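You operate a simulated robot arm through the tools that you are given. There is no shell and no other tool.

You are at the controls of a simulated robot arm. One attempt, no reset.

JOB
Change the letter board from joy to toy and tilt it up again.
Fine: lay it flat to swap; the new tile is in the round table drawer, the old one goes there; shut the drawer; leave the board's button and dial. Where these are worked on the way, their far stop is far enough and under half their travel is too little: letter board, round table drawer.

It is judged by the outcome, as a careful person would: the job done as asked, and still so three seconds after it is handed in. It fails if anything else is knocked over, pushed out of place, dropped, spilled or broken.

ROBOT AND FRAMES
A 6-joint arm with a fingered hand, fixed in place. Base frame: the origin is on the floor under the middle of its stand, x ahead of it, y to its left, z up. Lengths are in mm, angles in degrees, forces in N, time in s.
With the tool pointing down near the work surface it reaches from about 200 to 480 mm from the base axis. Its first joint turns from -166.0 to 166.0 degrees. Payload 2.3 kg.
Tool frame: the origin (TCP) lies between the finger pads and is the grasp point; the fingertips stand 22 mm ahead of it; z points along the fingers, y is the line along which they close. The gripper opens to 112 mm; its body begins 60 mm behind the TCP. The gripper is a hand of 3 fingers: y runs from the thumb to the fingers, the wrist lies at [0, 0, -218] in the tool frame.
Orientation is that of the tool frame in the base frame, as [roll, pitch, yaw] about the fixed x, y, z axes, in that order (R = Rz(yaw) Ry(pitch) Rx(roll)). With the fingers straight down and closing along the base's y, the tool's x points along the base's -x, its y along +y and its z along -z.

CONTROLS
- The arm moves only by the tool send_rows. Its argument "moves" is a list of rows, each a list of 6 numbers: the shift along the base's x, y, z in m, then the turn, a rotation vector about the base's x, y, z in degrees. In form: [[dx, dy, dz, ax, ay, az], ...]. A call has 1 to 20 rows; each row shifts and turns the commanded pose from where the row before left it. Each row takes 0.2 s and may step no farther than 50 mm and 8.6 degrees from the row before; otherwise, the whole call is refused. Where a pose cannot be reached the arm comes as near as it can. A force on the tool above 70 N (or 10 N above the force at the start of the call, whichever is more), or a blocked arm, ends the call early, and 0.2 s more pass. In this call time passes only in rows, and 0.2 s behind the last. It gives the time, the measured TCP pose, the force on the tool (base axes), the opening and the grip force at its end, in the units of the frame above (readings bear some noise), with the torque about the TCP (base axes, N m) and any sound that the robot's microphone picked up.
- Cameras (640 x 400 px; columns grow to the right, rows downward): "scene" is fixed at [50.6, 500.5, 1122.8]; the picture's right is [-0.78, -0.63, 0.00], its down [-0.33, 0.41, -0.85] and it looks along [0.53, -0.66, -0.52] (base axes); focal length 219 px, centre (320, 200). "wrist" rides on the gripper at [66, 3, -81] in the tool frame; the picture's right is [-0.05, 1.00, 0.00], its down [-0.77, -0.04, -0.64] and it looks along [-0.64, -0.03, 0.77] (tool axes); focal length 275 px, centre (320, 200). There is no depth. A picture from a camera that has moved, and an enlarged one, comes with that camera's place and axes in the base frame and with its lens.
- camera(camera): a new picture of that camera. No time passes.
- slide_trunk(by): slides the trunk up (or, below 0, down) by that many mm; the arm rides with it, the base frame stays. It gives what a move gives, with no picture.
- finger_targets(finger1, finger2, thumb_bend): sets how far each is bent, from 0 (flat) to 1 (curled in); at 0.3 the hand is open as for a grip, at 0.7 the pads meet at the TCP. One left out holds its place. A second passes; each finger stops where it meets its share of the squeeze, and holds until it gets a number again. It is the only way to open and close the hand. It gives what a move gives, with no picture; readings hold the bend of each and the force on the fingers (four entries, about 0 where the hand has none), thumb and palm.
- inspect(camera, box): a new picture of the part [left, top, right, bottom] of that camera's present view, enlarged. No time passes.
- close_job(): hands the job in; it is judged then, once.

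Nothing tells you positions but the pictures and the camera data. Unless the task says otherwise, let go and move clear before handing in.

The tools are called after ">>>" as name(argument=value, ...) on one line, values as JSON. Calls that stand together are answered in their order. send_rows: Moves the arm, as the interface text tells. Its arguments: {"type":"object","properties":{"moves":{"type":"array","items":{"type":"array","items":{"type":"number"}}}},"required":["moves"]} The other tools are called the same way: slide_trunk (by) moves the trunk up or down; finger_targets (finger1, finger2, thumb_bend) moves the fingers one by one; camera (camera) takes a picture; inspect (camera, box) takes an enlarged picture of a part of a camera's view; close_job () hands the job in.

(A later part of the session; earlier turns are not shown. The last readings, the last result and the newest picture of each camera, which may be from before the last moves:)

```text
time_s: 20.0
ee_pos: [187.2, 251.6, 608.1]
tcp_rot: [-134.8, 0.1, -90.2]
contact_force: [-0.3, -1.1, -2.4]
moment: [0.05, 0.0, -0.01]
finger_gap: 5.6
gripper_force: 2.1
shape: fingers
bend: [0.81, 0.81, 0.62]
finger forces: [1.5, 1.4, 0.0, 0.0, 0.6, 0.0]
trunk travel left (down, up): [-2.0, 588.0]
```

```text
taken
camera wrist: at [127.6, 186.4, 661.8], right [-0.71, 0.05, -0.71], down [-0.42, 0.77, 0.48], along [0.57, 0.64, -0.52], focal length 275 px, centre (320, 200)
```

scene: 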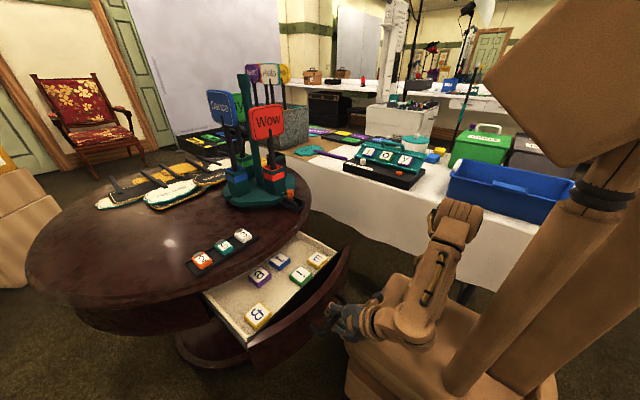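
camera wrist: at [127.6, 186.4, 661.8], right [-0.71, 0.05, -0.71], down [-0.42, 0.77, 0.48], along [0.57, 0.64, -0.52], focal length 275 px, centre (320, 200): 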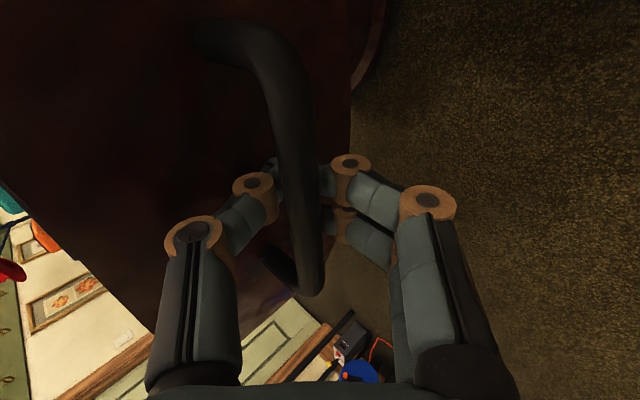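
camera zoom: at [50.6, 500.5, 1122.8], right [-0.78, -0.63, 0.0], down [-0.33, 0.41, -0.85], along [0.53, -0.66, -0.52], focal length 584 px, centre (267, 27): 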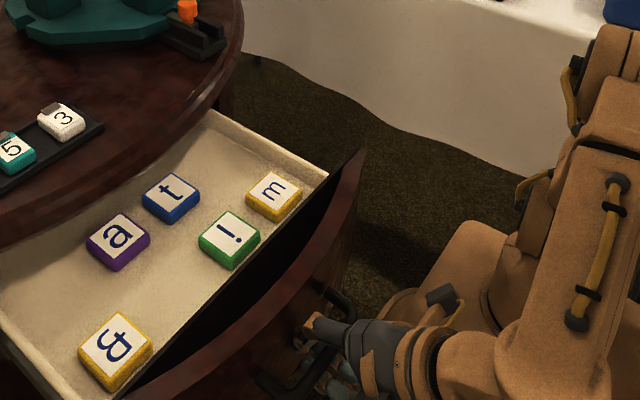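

Still sliding freely. Another 20 mm.

>>> send_rows(moves=[[-0.01, 0, 0, 0, 0, 0], [-0.01, 0, 0, 0, 0, 0]])

>>> camera(camera="scene")

>>> inspect(camera="scene", box=[220, 190, 460, 340])

```text
time_s: 20.6
ee_pos: [168.9, 252.6, 610.0]
tcp_rot: [-134.9, 0.2, -90.1]
contact_force: [0.1, -1.2, -3.6]
moment: [0.0, 0.0, -0.04]
finger_gap: 5.8
gripper_force: 1.7
shape: fingers
bend: [0.81, 0.81, 0.62]
finger forces: [1.9, 1.9, 0.1, 0.1, 0.6, 0.1]
trunk travel left (down, up): [-2.0, 588.0]
```

```text
taken
```

scene: 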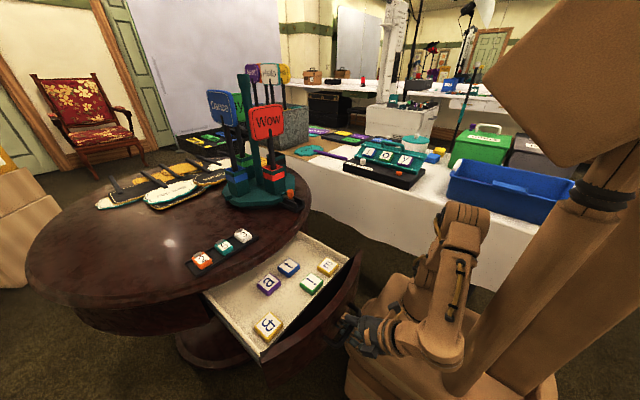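

```text
2.67 times, centred on (340, 265) of scene
camera zoom: at [50.6, 500.5, 1122.8], right [-0.78, -0.63, 0.0], down [-0.33, 0.41, -0.85], along [0.53, -0.66, -0.52], focal length 584 px, centre (267, 27)
```

zoom: 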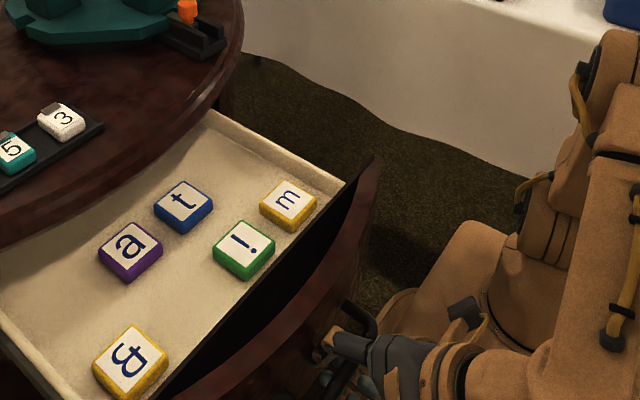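

Still free. I'll pull another 30 mm while watching for reach limits.

>>> send_rows(moves=[[-0.01, 0, 0, 0, 0, 0], [-0.01, 0, 0, 0, 0, 0], [-0.01, 0, 0, 0, 0, 0]])

>>> inspect(camera="scene", box=[220, 190, 540, 390])

>>> camera(camera="wrist")

```text
time_s: 21.4
ee_pos: [138.0, 252.2, 609.0]
tcp_rot: [-134.9, 0.2, -90.1]
contact_force: [0.0, -1.3, -4.0]
moment: [0.05, 0.0, 0.01]
finger_gap: 5.8
gripper_force: 2.9
shape: fingers
bend: [0.81, 0.81, 0.62]
finger forces: [2.1, 2.0, 0.0, 0.0, 0.8, 0.1]
trunk travel left (down, up): [-2.0, 588.0]
```

```text
2.00 times, centred on (380, 290) of scene
camera zoom: at [50.6, 500.5, 1122.8], right [-0.78, -0.63, 0.0], down [-0.33, 0.41, -0.85], along [0.53, -0.66, -0.52], focal length 438 px, centre (200, 20)
```

zoom: 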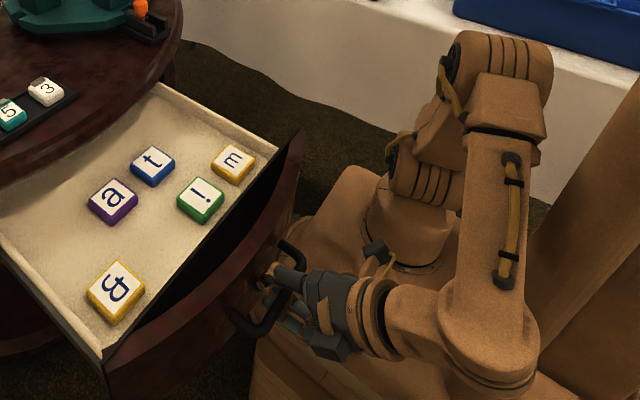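

```text
taken
camera wrist: at [77.4, 186.6, 662.5], right [-0.71, 0.05, -0.71], down [-0.42, 0.77, 0.48], along [0.57, 0.64, -0.52], focal length 275 px, centre (320, 200)
```

wrist: 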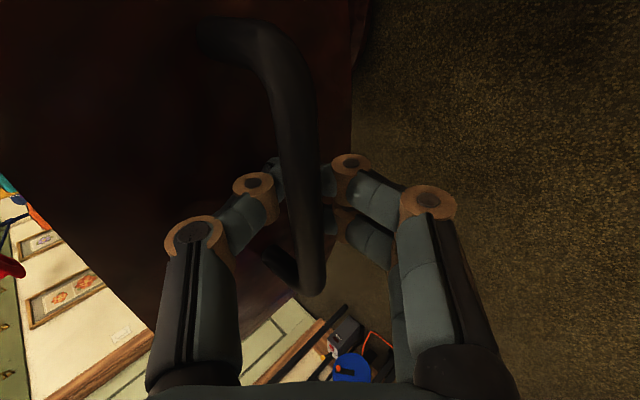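

The drawer is open about 245 mm, which brings the "t" tile to about (367, 214) and leaves a free spot between "!" and "B" for the old tile. I'll let go of the handle here.

>>> finger_targets(finger1=0.45, finger2=0.45, thumb_bend=0.5)

>>> camera(camera="wrist")

>>> inspect(camera="scene", box=[260, 240, 420, 340])

```text
time_s: 22.4
ee_pos: [137.7, 252.4, 609.3]
tcp_rot: [-134.9, 0.2, -90.2]
contact_force: [0.2, 0.4, -0.3]
moment: [0.02, 0.01, 0.0]
finger_gap: 62.7
gripper_force: 0.2
shape: fingers
bend: [0.45, 0.45, 0.5]
finger forces: [0.0, 0.0, 0.1, 0.1, 0.3, 0.0]
trunk travel left (down, up): [-2.0, 588.0]
```

```text
taken
camera wrist: at [77.5, 186.6, 662.6], right [-0.71, 0.05, -0.71], down [-0.42, 0.77, 0.48], along [0.57, 0.64, -0.52], focal length 275 px, centre (320, 200)
```

wrist: 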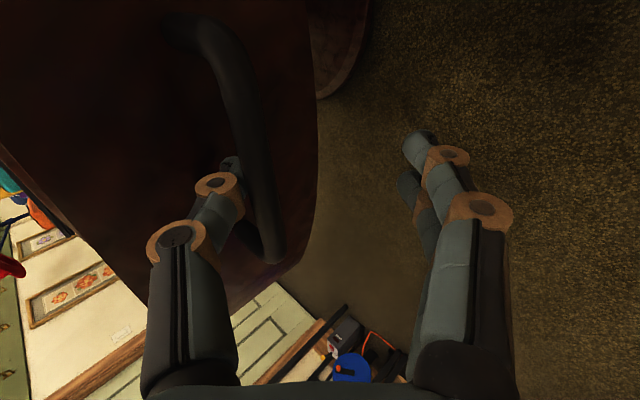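

```text
4.00 times, centred on (340, 290) of scene
camera zoom: at [50.6, 500.5, 1122.8], right [-0.78, -0.63, 0.0], down [-0.33, 0.41, -0.85], along [0.53, -0.66, -0.52], focal length 875 px, centre (240, -160)
```

zoom: 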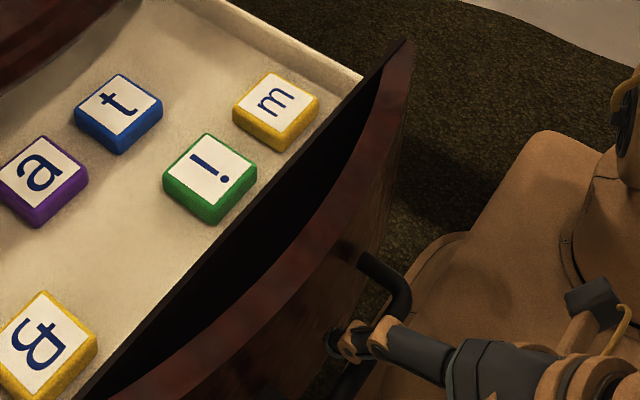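

The hand is open with the thumb loosely behind the bar; lifting straight up clears both sides.

>>> send_rows(moves=[[0, 0, 0.01, 0, 0, 0], [0, 0, 0.02, 0, 0, 0], [0, 0, 0.03, 0, 0, 0], [0, 0, 0.04, 0, 0, 0], [0, 0, 0.04, 0, 0, 0]])

>>> camera(camera="wrist")

>>> camera(camera="scene")

```text
time_s: 23.6
ee_pos: [137.2, 251.0, 751.6]
tcp_rot: [-134.9, 0.2, -90.2]
contact_force: [0.1, 0.6, 0.3]
moment: [-0.03, -0.01, -0.02]
finger_gap: 61.9
gripper_force: 0.0
shape: fingers
bend: [0.45, 0.45, 0.5]
finger forces: [0.1, 0.1, 0.1, 0.0, 0.0, 0.0]
trunk travel left (down, up): [-2.0, 588.0]
```

```text
taken
camera wrist: at [77.3, 184.8, 803.4], right [-0.71, 0.05, -0.71], down [-0.42, 0.77, 0.48], along [0.57, 0.64, -0.52], focal length 275 px, centre (320, 200)
```

wrist: 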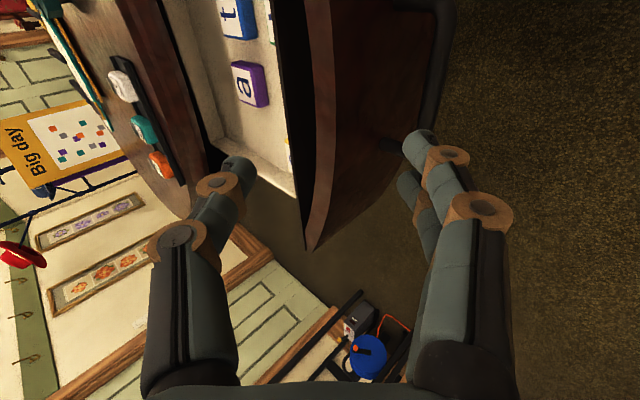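

```text
taken
```

scene: 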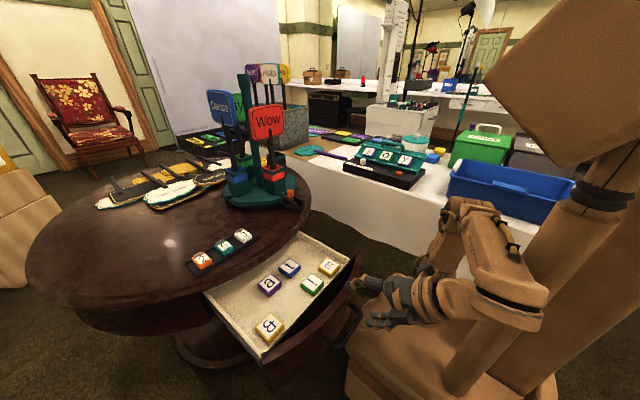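

Free of the handle. Now I'll straighten the hand to point down and swing to a view into the drawer.

>>> send_rows(moves=[[0.015, -0.015, 0.008, 0, 7.5, 0], [0.015, -0.015, 0.008, 0, 7.5, 0], [0.015, -0.015, 0.008, 0, 7.5, 0], [0.015, -0.015, 0.008, 0, 7.5, 0], [0.015, -0.015, 0, 0, 7.5, 0], [0.015, -0.015, 0, 0, 7.5, 0]])

>>> camera(camera="wrist")

```text
time_s: 25.0
ee_pos: [197.4, 177.3, 731.9]
tcp_rot: [-179.8, 0.2, -90.2]
contact_force: [-0.5, -0.1, 0.3]
moment: [0.0, 0.01, 0.03]
finger_gap: 62.2
gripper_force: 0.1
shape: fingers
bend: [0.45, 0.45, 0.5]
finger forces: [0.0, 0.0, 0.1, 0.0, 0.1, 0.0]
out of reach, approached as far as the arm can: row 5, 6
trunk travel left (down, up): [-2.0, 588.0]
```

```text
taken
camera wrist: at [191.6, 111.6, 810.1], right [-1.0, 0.05, 0.0], down [0.04, 0.77, 0.64], along [0.04, 0.64, -0.77], focal length 275 px, centre (320, 200)
```

wrist: 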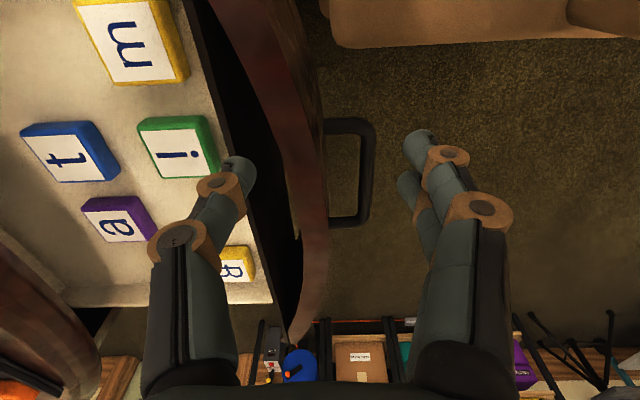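

I can now see straight into the drawer: t (blue), a, !, m, B. Releasing pushed the drawer back about 15 mm, so the "t" is right at the rim; with the rim out of the way now I'll hook the bar from above with the thumb and draw it out a little more. First move above the bar.

>>> send_rows(moves=[[-0.017, 0.0226, -0.003, 0, 0, 0], [-0.017, 0.0226, -0.003, 0, 0, 0], [-0.017, 0.0226, -0.003, 0, 0, 0]])

>>> camera(camera="wrist")

>>> inspect(camera="scene", box=[240, 220, 480, 370])

```text
time_s: 25.8
ee_pos: [146.5, 247.3, 723.1]
tcp_rot: [-179.9, 0.1, -90.2]
contact_force: [0.3, 1.1, -0.1]
moment: [0.0, 0.01, 0.01]
finger_gap: 62.3
gripper_force: 0.0
shape: fingers
bend: [0.45, 0.45, 0.5]
finger forces: [0.0, 0.1, 0.0, 0.0, 0.1, 0.0]
trunk travel left (down, up): [-2.0, 588.0]
```

```text
taken
camera wrist: at [141.8, 180.8, 802.4], right [-1.0, 0.05, 0.0], down [0.04, 0.77, 0.64], along [0.03, 0.64, -0.77], focal length 275 px, centre (320, 200)
```

wrist: 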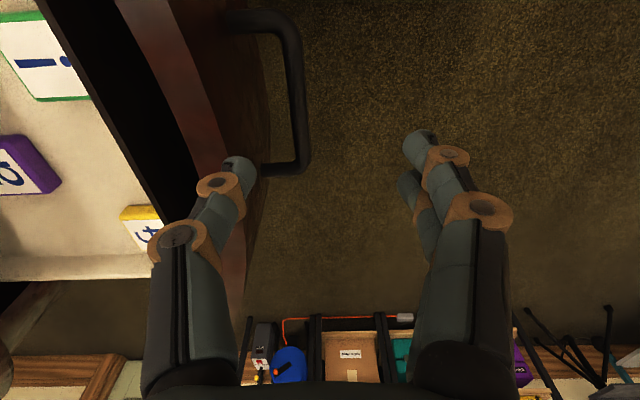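

```text
2.67 times, centred on (360, 295) of scene
camera zoom: at [50.6, 500.5, 1122.8], right [-0.78, -0.63, 0.0], down [-0.33, 0.41, -0.85], along [0.53, -0.66, -0.52], focal length 584 px, centre (213, -53)
```

zoom: 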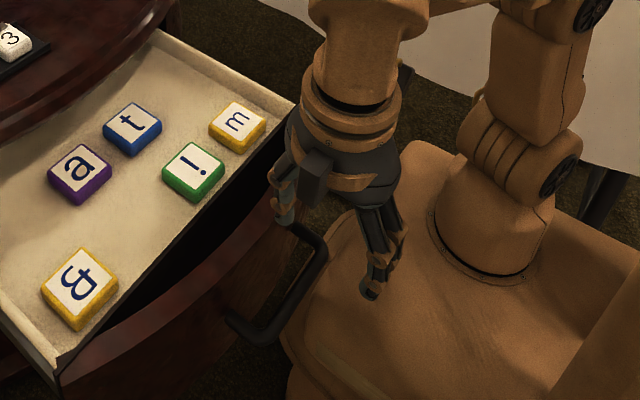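

The gap between bar and drawer face is now open from above (x≈165–189). I'll shift slightly and lower the thumb to just above it to verify alignment.

>>> send_rows(moves=[[-0.005, 0, -0.02, 0, 0, 0], [0, 0, -0.025, 0, 0, 0], [0, 0, -0.02, 0, 0, 0]])

>>> inspect(camera="wrist", box=[120, 60, 360, 210])

```text
time_s: 26.6
ee_pos: [140.7, 248.0, 657.5]
tcp_rot: [-179.9, 0.0, -90.2]
contact_force: [-0.8, 0.6, -0.3]
moment: [0.02, 0.03, 0.01]
finger_gap: 62.1
gripper_force: 0.0
shape: fingers
bend: [0.45, 0.45, 0.5]
finger forces: [0.0, 0.0, 0.1, 0.0, 0.1, 0.0]
trunk travel left (down, up): [-2.0, 588.0]
```

```text
2.67 times, centred on (240, 135) of wrist
camera zoom: at [135.4, 180.9, 737.0], right [-1.0, 0.05, 0.0], down [0.04, 0.77, 0.64], along [0.03, 0.64, -0.77], focal length 734 px, centre (533, 373)
```

zoom: 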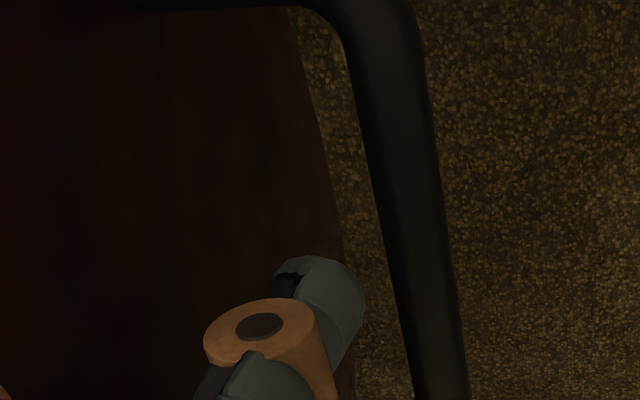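

The thumb is cleanly on the inner side of the bar. Lowering it into the gap.

>>> send_rows(moves=[[0, 0, -0.01, 0, 0, 0], [0, 0, -0.01, 0, 0, 0], [0, 0, -0.01, 0, 0, 0]])

>>> inspect(camera="wrist", box=[120, 60, 360, 210])

```text
time_s: 27.4
ee_pos: [141.2, 246.4, 627.0]
tcp_rot: [-179.9, 0.1, -90.2]
contact_force: [-0.2, 0.2, 0.3]
moment: [-0.02, -0.02, -0.01]
finger_gap: 62.2
gripper_force: 0.1
shape: fingers
bend: [0.45, 0.45, 0.5]
finger forces: [0.1, 0.0, 0.0, 0.0, 0.1, 0.0]
trunk travel left (down, up): [-2.0, 588.0]
```

```text
2.67 times, centred on (240, 135) of wrist
camera zoom: at [136.8, 180.2, 705.7], right [-1.0, 0.05, 0.0], down [0.04, 0.77, 0.64], along [0.03, 0.64, -0.77], focal length 734 px, centre (533, 373)
```

zoom: 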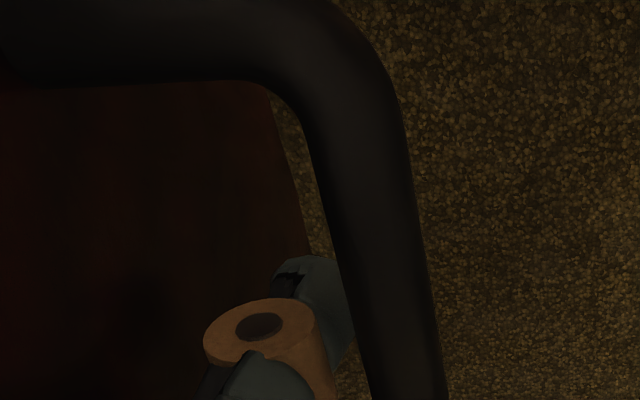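

Hooked. Pulling 50 mm farther in small rows.

>>> send_rows(moves=[[-0.01, 0, 0, 0, 0, 0], [-0.01, 0, 0, 0, 0, 0], [-0.01, 0, 0, 0, 0, 0]])

>>> inspect(camera="scene", box=[240, 220, 480, 370])

>>> camera(camera="wrist")

```text
time_s: 28.2
ee_pos: [111.0, 244.9, 626.5]
tcp_rot: [-179.9, 0.1, -90.2]
contact_force: [-0.9, -0.8, -0.1]
moment: [-0.02, 0.03, -0.02]
finger_gap: 62.5
gripper_force: 0.0
shape: fingers
bend: [0.45, 0.45, 0.5]
finger forces: [0.0, 0.0, 0.0, 0.1, 0.0, 0.0]
trunk travel left (down, up): [-2.0, 588.0]
```

```text
2.67 times, centred on (360, 295) of scene
camera zoom: at [50.6, 500.5, 1122.8], right [-0.78, -0.63, 0.0], down [-0.33, 0.41, -0.85], along [0.53, -0.66, -0.52], focal length 584 px, centre (213, -53)
```

zoom: 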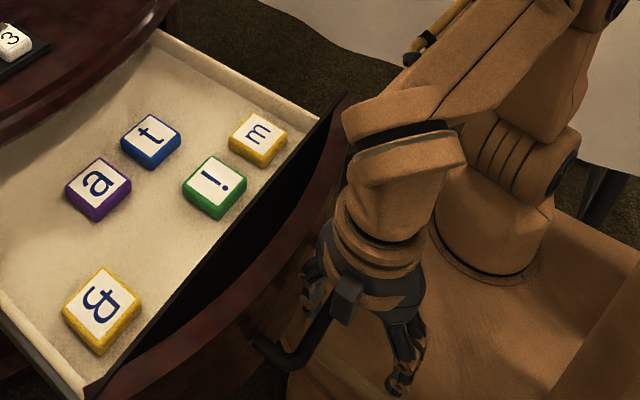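

```text
taken
camera wrist: at [106.9, 180.1, 705.9], right [-1.0, 0.05, 0.0], down [0.04, 0.77, 0.64], along [0.03, 0.64, -0.77], focal length 275 px, centre (320, 200)
```

wrist: 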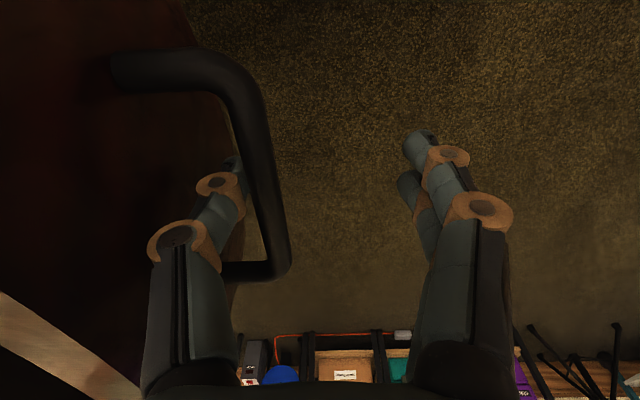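

>>> send_rows(moves=[[-0.01, 0, 0, 0, 0, 0], [-0.01, 0, 0, 0, 0, 0]])

>>> camera(camera="scene")

>>> inspect(camera="scene", box=[240, 220, 480, 370])

```text
time_s: 28.8
ee_pos: [91.5, 246.0, 626.3]
tcp_rot: [-180.0, 0.1, -90.2]
contact_force: [0.1, 0.0, -0.2]
moment: [-0.04, 0.03, 0.02]
finger_gap: 62.5
gripper_force: 0.0
shape: fingers
bend: [0.45, 0.45, 0.5]
finger forces: [0.0, 0.0, 0.1, 0.0, 0.0, 0.0]
trunk travel left (down, up): [-2.0, 588.0]
```

```text
taken
```

scene: 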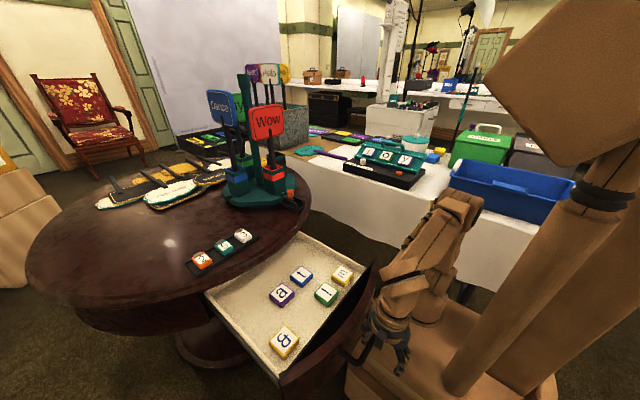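

```text
2.67 times, centred on (360, 295) of scene
camera zoom: at [50.6, 500.5, 1122.8], right [-0.78, -0.63, 0.0], down [-0.33, 0.41, -0.85], along [0.53, -0.66, -0.52], focal length 584 px, centre (213, -53)
```

zoom: 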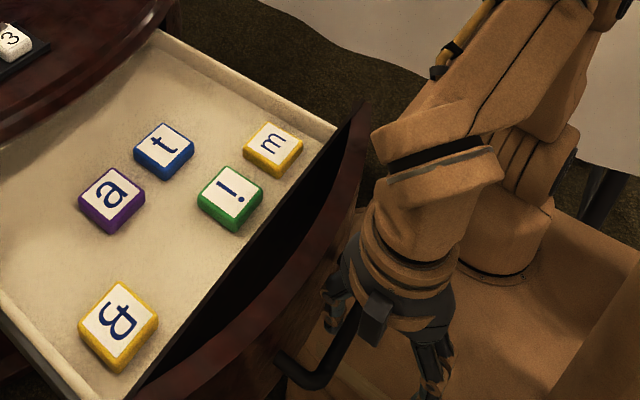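

The drawer is open about 283 mm, but its front now overhangs the column's footprint, and the column must rise for the board. I'll push it back about 40 mm with the thumb so it stays clear of the rising column, keeping it well past half-open.

>>> send_rows(moves=[[0.012, 0, 0, 0, 0, 0], [0.012, 0, 0, 0, 0, 0], [0.012, 0, 0, 0, 0, 0], [0.01, 0, 0, 0, 0, 0], [-0.003, 0, 0, 0, 0, 0]])

>>> inspect(camera="scene", box=[240, 220, 480, 370])

>>> camera(camera="wrist")

```text
time_s: 30.0
ee_pos: [135.0, 244.8, 628.0]
tcp_rot: [-179.9, 0.0, -90.2]
contact_force: [0.2, 0.4, 0.1]
moment: [0.03, -0.03, 0.02]
finger_gap: 61.9
gripper_force: 0.0
shape: fingers
bend: [0.45, 0.45, 0.5]
finger forces: [0.1, 0.0, 0.1, 0.1, 0.0, 0.0]
trunk travel left (down, up): [-2.0, 588.0]
```

```text
2.67 times, centred on (360, 295) of scene
camera zoom: at [50.6, 500.5, 1122.8], right [-0.78, -0.63, 0.0], down [-0.33, 0.41, -0.85], along [0.53, -0.66, -0.52], focal length 584 px, centre (213, -53)
```

zoom: 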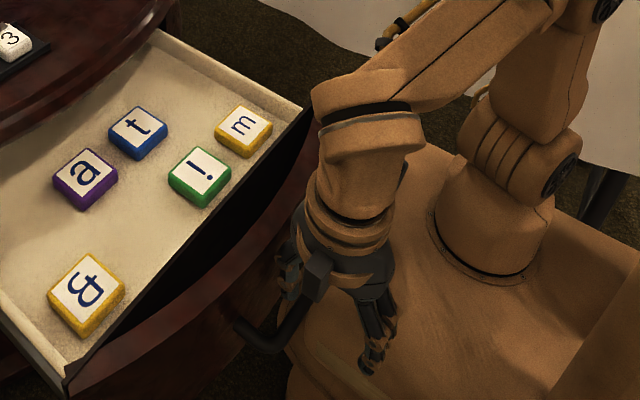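

```text
taken
camera wrist: at [129.8, 179.7, 706.4], right [-1.0, 0.05, 0.0], down [0.04, 0.77, 0.64], along [0.03, 0.64, -0.77], focal length 275 px, centre (320, 200)
```

wrist: 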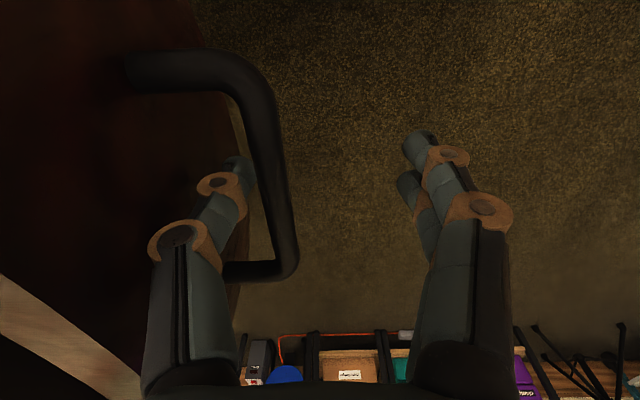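

The drawer now sits with its bar near x=152 and the t tile near (389, 212). Lifting the thumb straight out.

>>> send_rows(moves=[[0, 0, 0.015, 0, 0, 0], [0, 0, 0.03, 0, 0, 0], [0, 0, 0.03, 0, 0, 0], [0, 0, 0.02, 0, 0, 0]])

>>> camera(camera="wrist")

>>> inspect(camera="scene", box=[240, 220, 480, 370])

```text
time_s: 31.0
ee_pos: [134.5, 246.3, 723.1]
tcp_rot: [-179.9, 0.0, -90.1]
contact_force: [0.9, 0.1, 0.4]
moment: [0.01, 0.01, 0.0]
finger_gap: 62.0
gripper_force: 0.1
shape: fingers
bend: [0.45, 0.45, 0.5]
finger forces: [0.0, 0.0, 0.0, 0.0, 0.0, 0.1]
trunk travel left (down, up): [-2.0, 588.0]
```

```text
taken
camera wrist: at [129.7, 181.1, 801.5], right [-1.0, 0.05, 0.0], down [0.04, 0.77, 0.64], along [0.03, 0.64, -0.77], focal length 275 px, centre (320, 200)
```

wrist: 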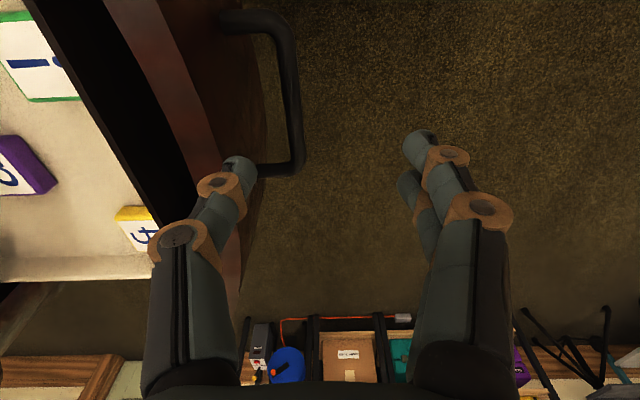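

```text
2.67 times, centred on (360, 295) of scene
camera zoom: at [50.6, 500.5, 1122.8], right [-0.78, -0.63, 0.0], down [-0.33, 0.41, -0.85], along [0.53, -0.66, -0.52], focal length 584 px, centre (213, -53)
```

zoom: 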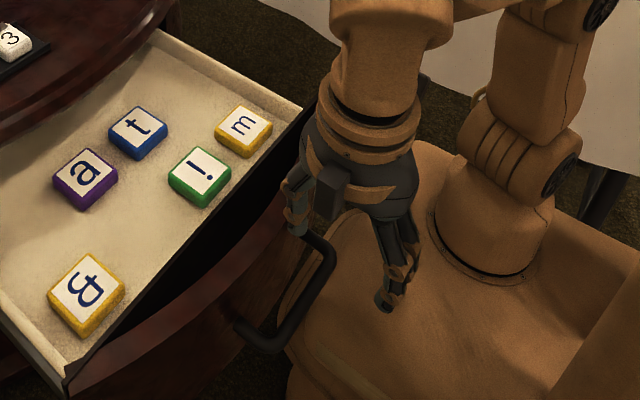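

The drawer stayed put. Before raising the column fully I'll raise it part way and inspect its clearance to the drawer front.

>>> slide_trunk(by=100)

>>> camera(camera="wrist")

>>> inspect(camera="scene", box=[240, 220, 480, 370])

```text
time_s: 32.3
ee_pos: [135.3, 247.9, 822.3]
tcp_rot: [-179.9, 0.1, -90.2]
contact_force: [0.8, -0.5, 0.3]
moment: [0.01, 0.0, -0.06]
finger_gap: 61.9
gripper_force: 0.0
shape: fingers
bend: [0.45, 0.45, 0.5]
finger forces: [0.0, 0.1, 0.0, 0.0, 0.1, 0.1]
trunk travel left (down, up): [-102.0, 488.0]
```

```text
taken
camera wrist: at [129.7, 181.2, 901.2], right [-1.0, 0.05, 0.0], down [0.04, 0.77, 0.64], along [0.03, 0.64, -0.77], focal length 275 px, centre (320, 200)
```

wrist: 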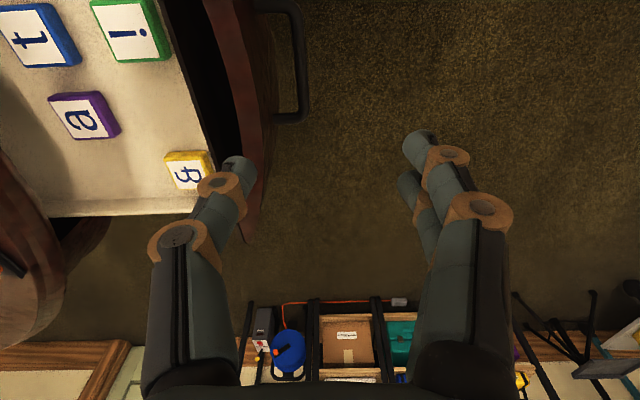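

```text
2.67 times, centred on (360, 295) of scene
camera zoom: at [50.6, 500.5, 1122.8], right [-0.78, -0.63, 0.0], down [-0.33, 0.41, -0.85], along [0.53, -0.66, -0.52], focal length 584 px, centre (213, -53)
```

zoom: 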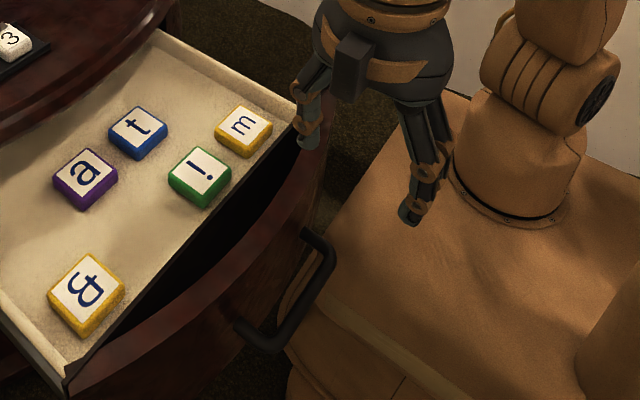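

>>> send_rows(moves=[[0.012, -0.02, -0.02, 0, 0, 0], [0.012, -0.02, -0.02, 0, 0, 0], [0.012, -0.02, -0.02, 0, 0, 0], [0.012, -0.02, 0, 0, 0, 0], [0.007, -0.018, 0, 0, 0, 0]])

>>> camera(camera="wrist")

```text
time_s: 33.5
ee_pos: [190.7, 148.2, 762.1]
tcp_rot: [-179.9, 0.0, -90.2]
contact_force: [-0.4, -0.6, 0.2]
moment: [0.0, -0.01, 0.0]
finger_gap: 61.7
gripper_force: 0.0
shape: fingers
bend: [0.45, 0.45, 0.5]
finger forces: [0.1, 0.0, 0.0, 0.0, 0.0, 0.0]
trunk travel left (down, up): [-102.0, 488.0]
```

```text
taken
camera wrist: at [186.0, 82.9, 840.6], right [-1.0, 0.05, 0.0], down [0.04, 0.77, 0.64], along [0.03, 0.64, -0.77], focal length 275 px, centre (320, 200)
```

wrist: 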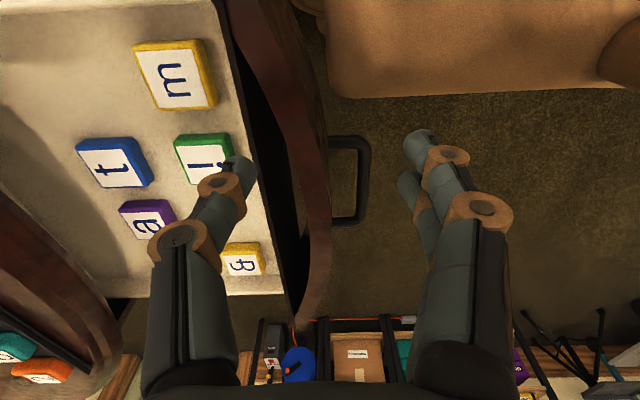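

>>> inspect(camera="wrist", box=[220, 0, 460, 150])

>>> inspect(camera="wrist", box=[50, 20, 290, 170])

```text
2.67 times, centred on (340, 75) of wrist
camera zoom: at [186.0, 82.9, 840.6], right [-1.0, 0.05, 0.0], down [0.04, 0.77, 0.64], along [0.03, 0.64, -0.77], focal length 734 px, centre (267, 533)
```

zoom: 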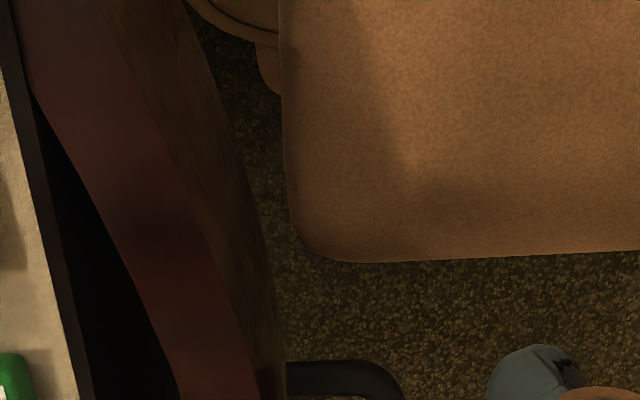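

```text
2.67 times, centred on (170, 95) of wrist
camera zoom: at [186.0, 82.9, 840.6], right [-1.0, 0.05, 0.0], down [0.04, 0.77, 0.64], along [0.03, 0.64, -0.77], focal length 734 px, centre (720, 480)
```

zoom: 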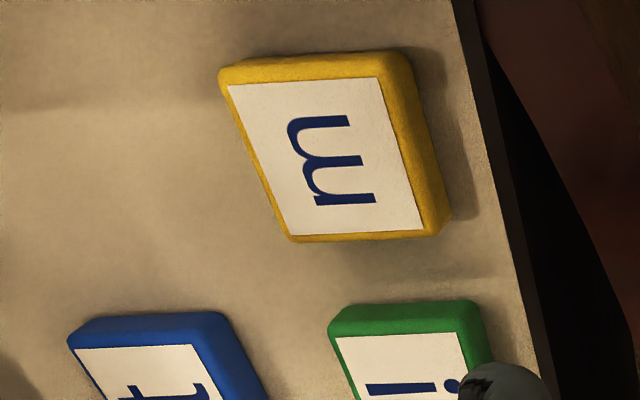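

The column's front (x≈181) clears the drawer front (x≥188) by about 7 mm, so it can rise past. Drawer letters have their tops toward +x; board letters have tops toward -y, so "t" will need a -90° turn about z. Raising the trunk now.

>>> slide_trunk(by=60)

>>> inspect(camera="wrist", box=[140, 0, 460, 200])

```text
time_s: 34.5
ee_pos: [190.5, 149.4, 822.8]
tcp_rot: [-179.9, 0.1, -90.1]
contact_force: [0.2, 0.5, 0.4]
moment: [0.03, 0.02, -0.03]
finger_gap: 62.0
gripper_force: 0.1
shape: fingers
bend: [0.45, 0.45, 0.5]
finger forces: [0.0, 0.0, 0.0, 0.1, 0.0, 0.0]
trunk travel left (down, up): [-162.0, 428.0]
```

```text
2.00 times, centred on (300, 100) of wrist
camera zoom: at [185.9, 83.2, 900.7], right [-1.0, 0.05, 0.0], down [0.04, 0.77, 0.64], along [0.03, 0.64, -0.77], focal length 551 px, centre (360, 400)
```

zoom: 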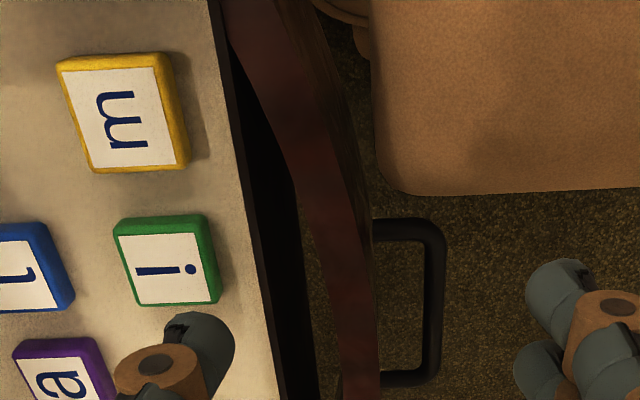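

Clear gap remains between the column and drawer front. Continuing up.

>>> slide_trunk(by=90)

>>> inspect(camera="wrist", box=[140, 0, 460, 200])

```text
time_s: 35.8
ee_pos: [191.2, 148.9, 912.6]
tcp_rot: [-179.8, 0.2, -90.2]
contact_force: [-0.3, 0.6, 0.2]
moment: [0.01, 0.0, 0.0]
finger_gap: 61.8
gripper_force: 0.1
shape: fingers
bend: [0.45, 0.45, 0.5]
finger forces: [0.1, 0.1, 0.0, 0.0, 0.0, 0.1]
trunk travel left (down, up): [-252.0, 338.0]
```

```text
2.00 times, centred on (300, 100) of wrist
camera zoom: at [185.9, 83.2, 990.7], right [-1.0, 0.05, 0.0], down [0.04, 0.77, 0.64], along [0.03, 0.64, -0.77], focal length 551 px, centre (360, 400)
```

zoom: 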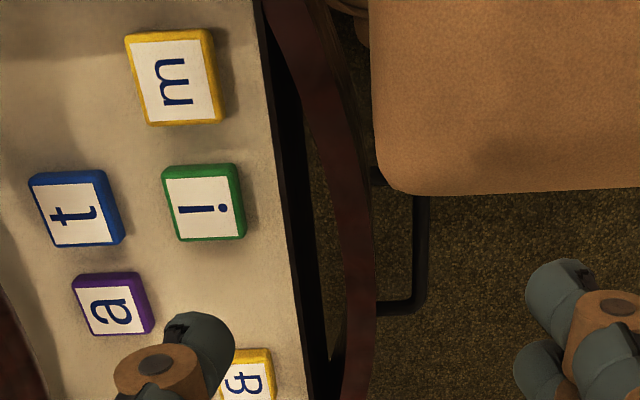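

Clear. The "t" is confirmed with its top toward +x. Now I'll swing the arm over to the letter board side.

>>> send_rows(moves=[[0.006, -0.022, 0.003, 0, 0, -8.4], [0.006, -0.022, 0.003, 0, 0, -8.4], [0.006, -0.022, 0.003, 0, 0, -8.4], [0.006, -0.022, 0.003, 0, 0, -8.4], [0.006, -0.022, 0.003, 0, 0, -8.4], [0.006, -0.022, 0.003, 0, 0, -8.4], [0.006, -0.022, 0, 0, 0, -8.4], [0.006, -0.022, 0, 0, 0, -8.4], [0.006, -0.022, 0, 0, 0, -8.4], [0.004, -0.022, 0, 0, 0, -8.4], [0.004, -0.022, 0, 0, 0, -8.4], [0.004, -0.022, 0, 0, 0, -8.4], [0, -0.02, 0, 0, 0, -8.4], [0, -0.02, 0, 0, 0, -8.4], [0, -0.02, 0, 0, 0, -8.4]])

>>> camera(camera="wrist")

>>> camera(camera="scene")

```text
time_s: 39.0
ee_pos: [256.2, -174.6, 928.6]
tcp_rot: [-179.8, 0.1, 143.6]
contact_force: [0.1, -0.1, 0.6]
moment: [-0.01, 0.0, -0.01]
finger_gap: 62.0
gripper_force: 0.1
shape: fingers
bend: [0.45, 0.45, 0.5]
finger forces: [0.0, 0.0, 0.0, 0.0, 0.1, 0.0]
trunk travel left (down, up): [-252.0, 338.0]
```

```text
taken
camera wrist: at [203.6, -132.4, 1007.5], right [0.63, 0.78, 0.0], down [0.6, -0.48, 0.64], along [0.49, -0.4, -0.77], focal length 275 px, centre (320, 200)
```

wrist: 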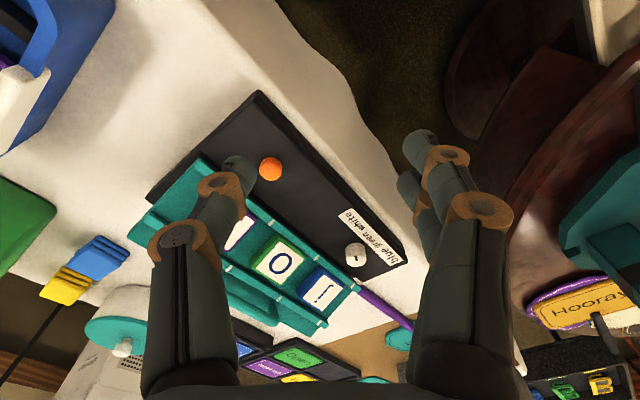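

```text
taken
```

scene: 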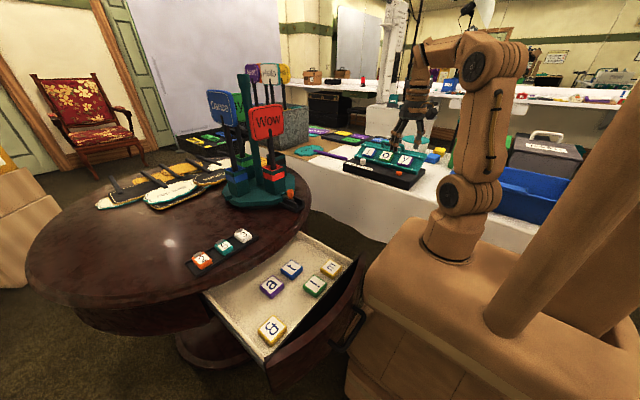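

>>> inspect(camera="wrist", box=[200, 190, 400, 315])

>>> inspect(camera="scene", box=[340, 130, 436, 190])

```text
3.20 times, centred on (300, 252) of wrist
camera zoom: at [203.6, -132.4, 1007.5], right [0.63, 0.78, 0.0], down [0.6, -0.48, 0.64], along [0.49, -0.4, -0.77], focal length 881 px, centre (384, 32)
```

zoom: 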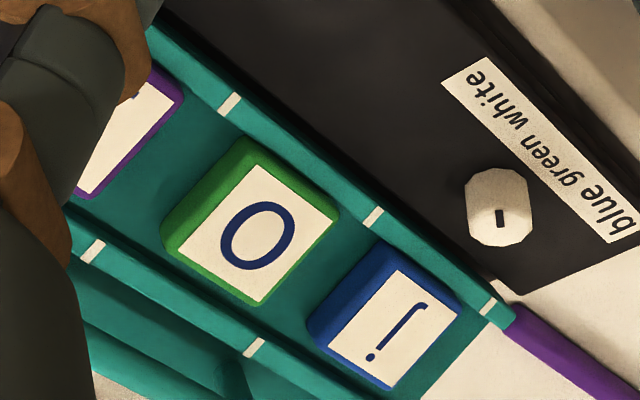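

```text
6.67 times, centred on (388, 160) of scene
camera zoom: at [50.6, 500.5, 1122.8], right [-0.78, -0.63, 0.0], down [-0.33, 0.41, -0.85], along [0.53, -0.66, -0.52], focal length 1459 px, centre (-133, 467)
```

zoom: 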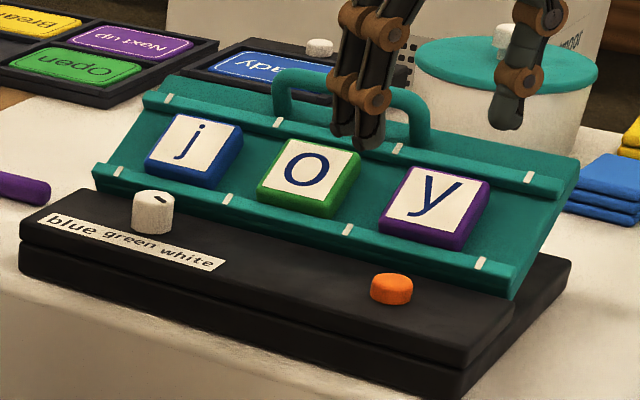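

The board view is clear: tiles sit between two low rails, about 30 mm apart, and a bar handle stands on the upper edge (roughly x 322–408, y≈-362, z≈860). I'll lay the board flat by gripping that handle and following its arc; first orient the hand.

>>> send_rows(moves=[[0.005, -0.02, 0.004, 0, 0, 6.6], [0.005, -0.02, 0.004, 0, 0, 6.6], [0.005, -0.02, 0.004, 0, 0, 6.6], [0.005, -0.02, 0.004, 0, 0, 6.6], [0.005, -0.02, 0, -1.39, -7.88, 0], [0.005, -0.02, 0, -1.39, -7.88, 0], [0.005, -0.02, 0, -1.39, -7.88, 0], [0.005, -0.02, 0, -1.39, -7.88, 0], [0.005, -0.015, 0, -1.39, -7.88, 0]])

>>> finger_targets(finger1=0.45, finger2=0.45, thumb_bend=0.45)

>>> camera(camera="wrist")

>>> inspect(camera="scene", box=[320, 60, 480, 160])

```text
time_s: 41.0
ee_pos: [349.9, -326.7, 946.8]
tcp_rot: [-179.8, 39.9, 169.8]
contact_force: [0.5, -0.7, -0.2]
moment: [-0.04, 0.0, 0.01]
finger_gap: 62.0
gripper_force: 0.1
shape: fingers
bend: [0.45, 0.45, 0.5]
finger forces: [0.0, 0.0, 0.0, 0.0, 0.0, 0.0]
out of reach, approached as far as the arm can: row 4, 7, 8, 9
trunk travel left (down, up): [-252.0, 338.0]
```

```text
time_s: 42.0
ee_pos: [350.4, -326.9, 947.2]
tcp_rot: [-179.7, 39.8, 169.9]
contact_force: [-0.3, -0.1, 0.3]
moment: [-0.04, -0.01, 0.0]
finger_gap: 69.0
gripper_force: 0.0
shape: fingers
bend: [0.45, 0.45, 0.45]
finger forces: [0.1, 0.0, 0.1, 0.0, 0.0, 0.0]
trunk travel left (down, up): [-252.0, 338.0]
```

```text
taken
camera wrist: at [248.6, -304.8, 965.7], right [0.22, 0.98, 0.03], down [0.18, -0.07, 0.98], along [0.96, -0.21, -0.19], focal length 275 px, centre (320, 200)
```

wrist: 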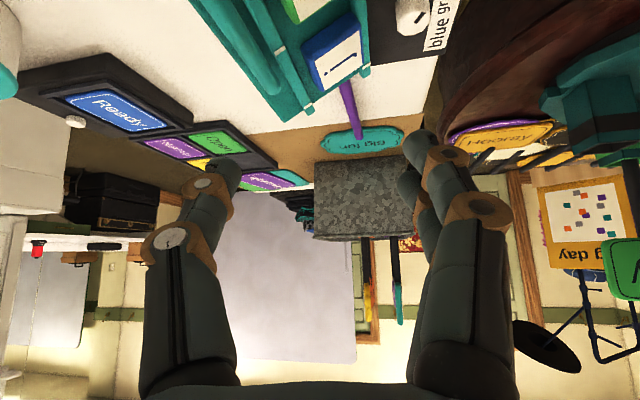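

```text
4.00 times, centred on (400, 110) of scene
camera zoom: at [50.6, 500.5, 1122.8], right [-0.78, -0.63, 0.0], down [-0.33, 0.41, -0.85], along [0.53, -0.66, -0.52], focal length 875 px, centre (0, 560)
```

zoom: 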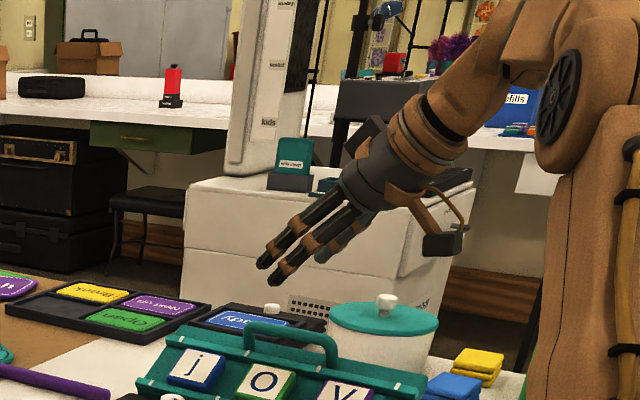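

The hand is oriented (tilted 40°, pointing +x) above and behind the handle. Let me see the handle in this view.

>>> inspect(camera="wrist", box=[180, 0, 380, 125])

>>> inspect(camera="scene", box=[350, 110, 446, 170])

```text
3.20 times, centred on (280, 62) of wrist
camera zoom: at [248.6, -304.8, 965.7], right [0.22, 0.98, 0.03], down [0.18, -0.07, 0.98], along [0.96, -0.21, -0.19], focal length 881 px, centre (448, 640)
```

zoom: 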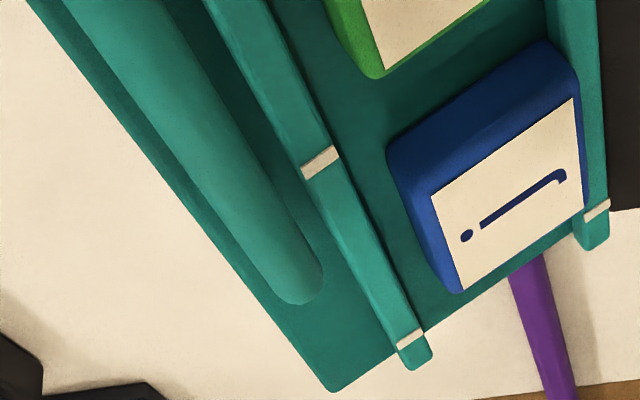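

```text
6.67 times, centred on (398, 140) of scene
camera zoom: at [50.6, 500.5, 1122.8], right [-0.78, -0.63, 0.0], down [-0.33, 0.41, -0.85], along [0.53, -0.66, -0.52], focal length 1459 px, centre (-200, 600)
```

zoom: 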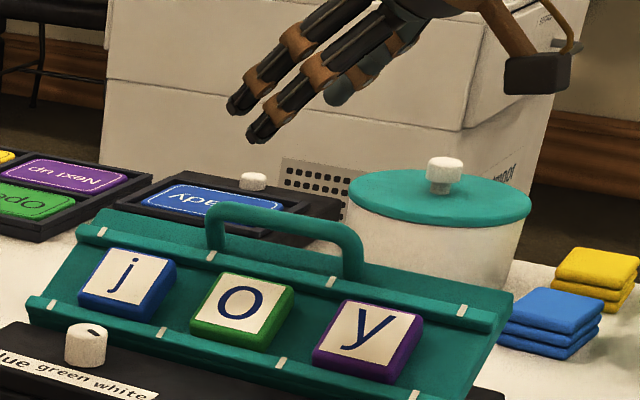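

Handle bar located at x 324–413, y≈-371, z≈850. Moving to a pre-grip point 70 mm back along the hand's axis.

>>> send_rows(moves=[[-0.0157, -0.0175, -0.0185, 0, 0, 0], [-0.0157, -0.0175, -0.0185, 0, 0, 0]])

>>> camera(camera="wrist")

>>> inspect(camera="scene", box=[350, 110, 446, 170])

```text
time_s: 42.6
ee_pos: [363.3, -352.8, 926.3]
tcp_rot: [-179.6, 39.9, 169.8]
contact_force: [0.0, 0.3, 0.5]
moment: [0.03, 0.02, 0.0]
finger_gap: 69.0
gripper_force: 0.2
shape: fingers
bend: [0.45, 0.45, 0.45]
finger forces: [0.0, 0.0, 0.1, 0.0, 0.0, 0.0]
out of reach, approached as far as the arm can: row 1, 2
trunk travel left (down, up): [-252.0, 338.0]
```

```text
taken
camera wrist: at [262.1, -332.0, 944.0], right [0.22, 0.98, 0.03], down [0.18, -0.06, 0.98], along [0.96, -0.21, -0.19], focal length 275 px, centre (320, 200)
```

wrist: 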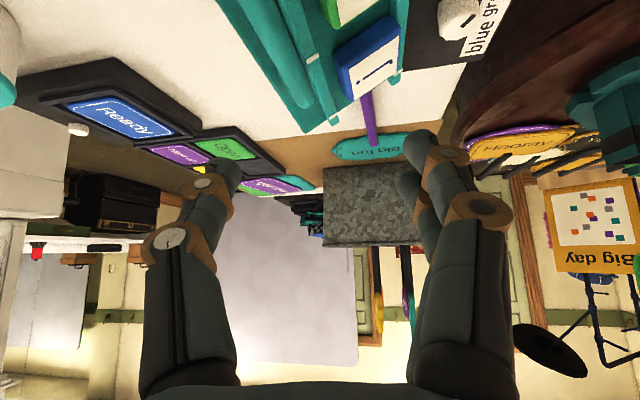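

```text
6.67 times, centred on (398, 140) of scene
camera zoom: at [50.6, 500.5, 1122.8], right [-0.78, -0.63, 0.0], down [-0.33, 0.41, -0.85], along [0.53, -0.66, -0.52], focal length 1459 px, centre (-200, 600)
```

zoom: 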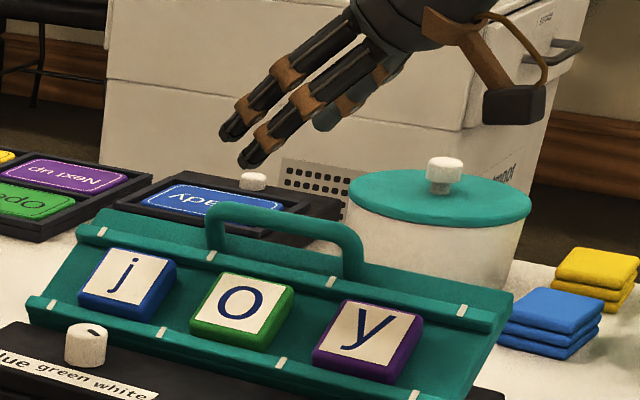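

The arm couldn't tuck in that far, but it is nearly above the bar already. I'll descend straight down with the fingers straddling the bar, in small steps.

>>> send_rows(moves=[[0, -0.006, -0.018, 0, 0, 0], [0, -0.006, -0.018, 0, 0, 0]])

>>> camera(camera="wrist")

>>> inspect(camera="scene", box=[350, 110, 446, 170])

```text
time_s: 43.2
ee_pos: [378.9, -365.2, 896.3]
tcp_rot: [-179.8, 39.9, 169.9]
contact_force: [-0.6, 0.8, 0.4]
moment: [0.0, 0.01, -0.02]
finger_gap: 69.0
gripper_force: 0.1
shape: fingers
bend: [0.45, 0.45, 0.45]
finger forces: [0.0, 0.0, 0.0, 0.0, 0.0, 0.1]
out of reach, approached as far as the arm can: row 1, 2
trunk travel left (down, up): [-252.0, 338.0]
```

```text
taken
camera wrist: at [276.6, -345.1, 913.4], right [0.21, 0.98, 0.03], down [0.18, -0.07, 0.98], along [0.96, -0.2, -0.18], focal length 275 px, centre (320, 200)
```

wrist: 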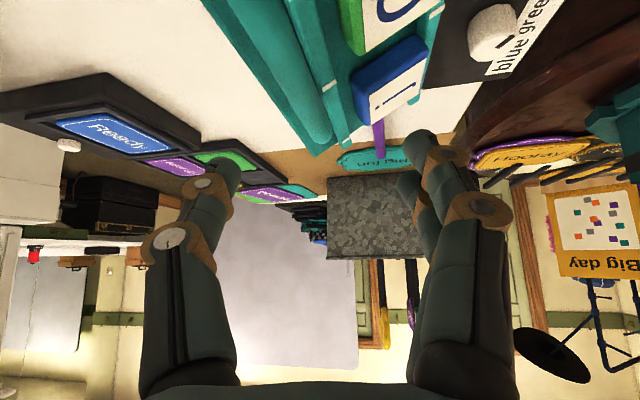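

```text
6.67 times, centred on (398, 140) of scene
camera zoom: at [50.6, 500.5, 1122.8], right [-0.78, -0.63, 0.0], down [-0.33, 0.41, -0.85], along [0.53, -0.66, -0.52], focal length 1459 px, centre (-200, 600)
```

zoom: 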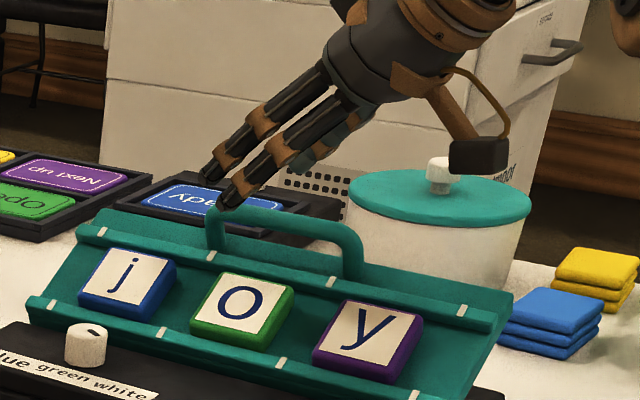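

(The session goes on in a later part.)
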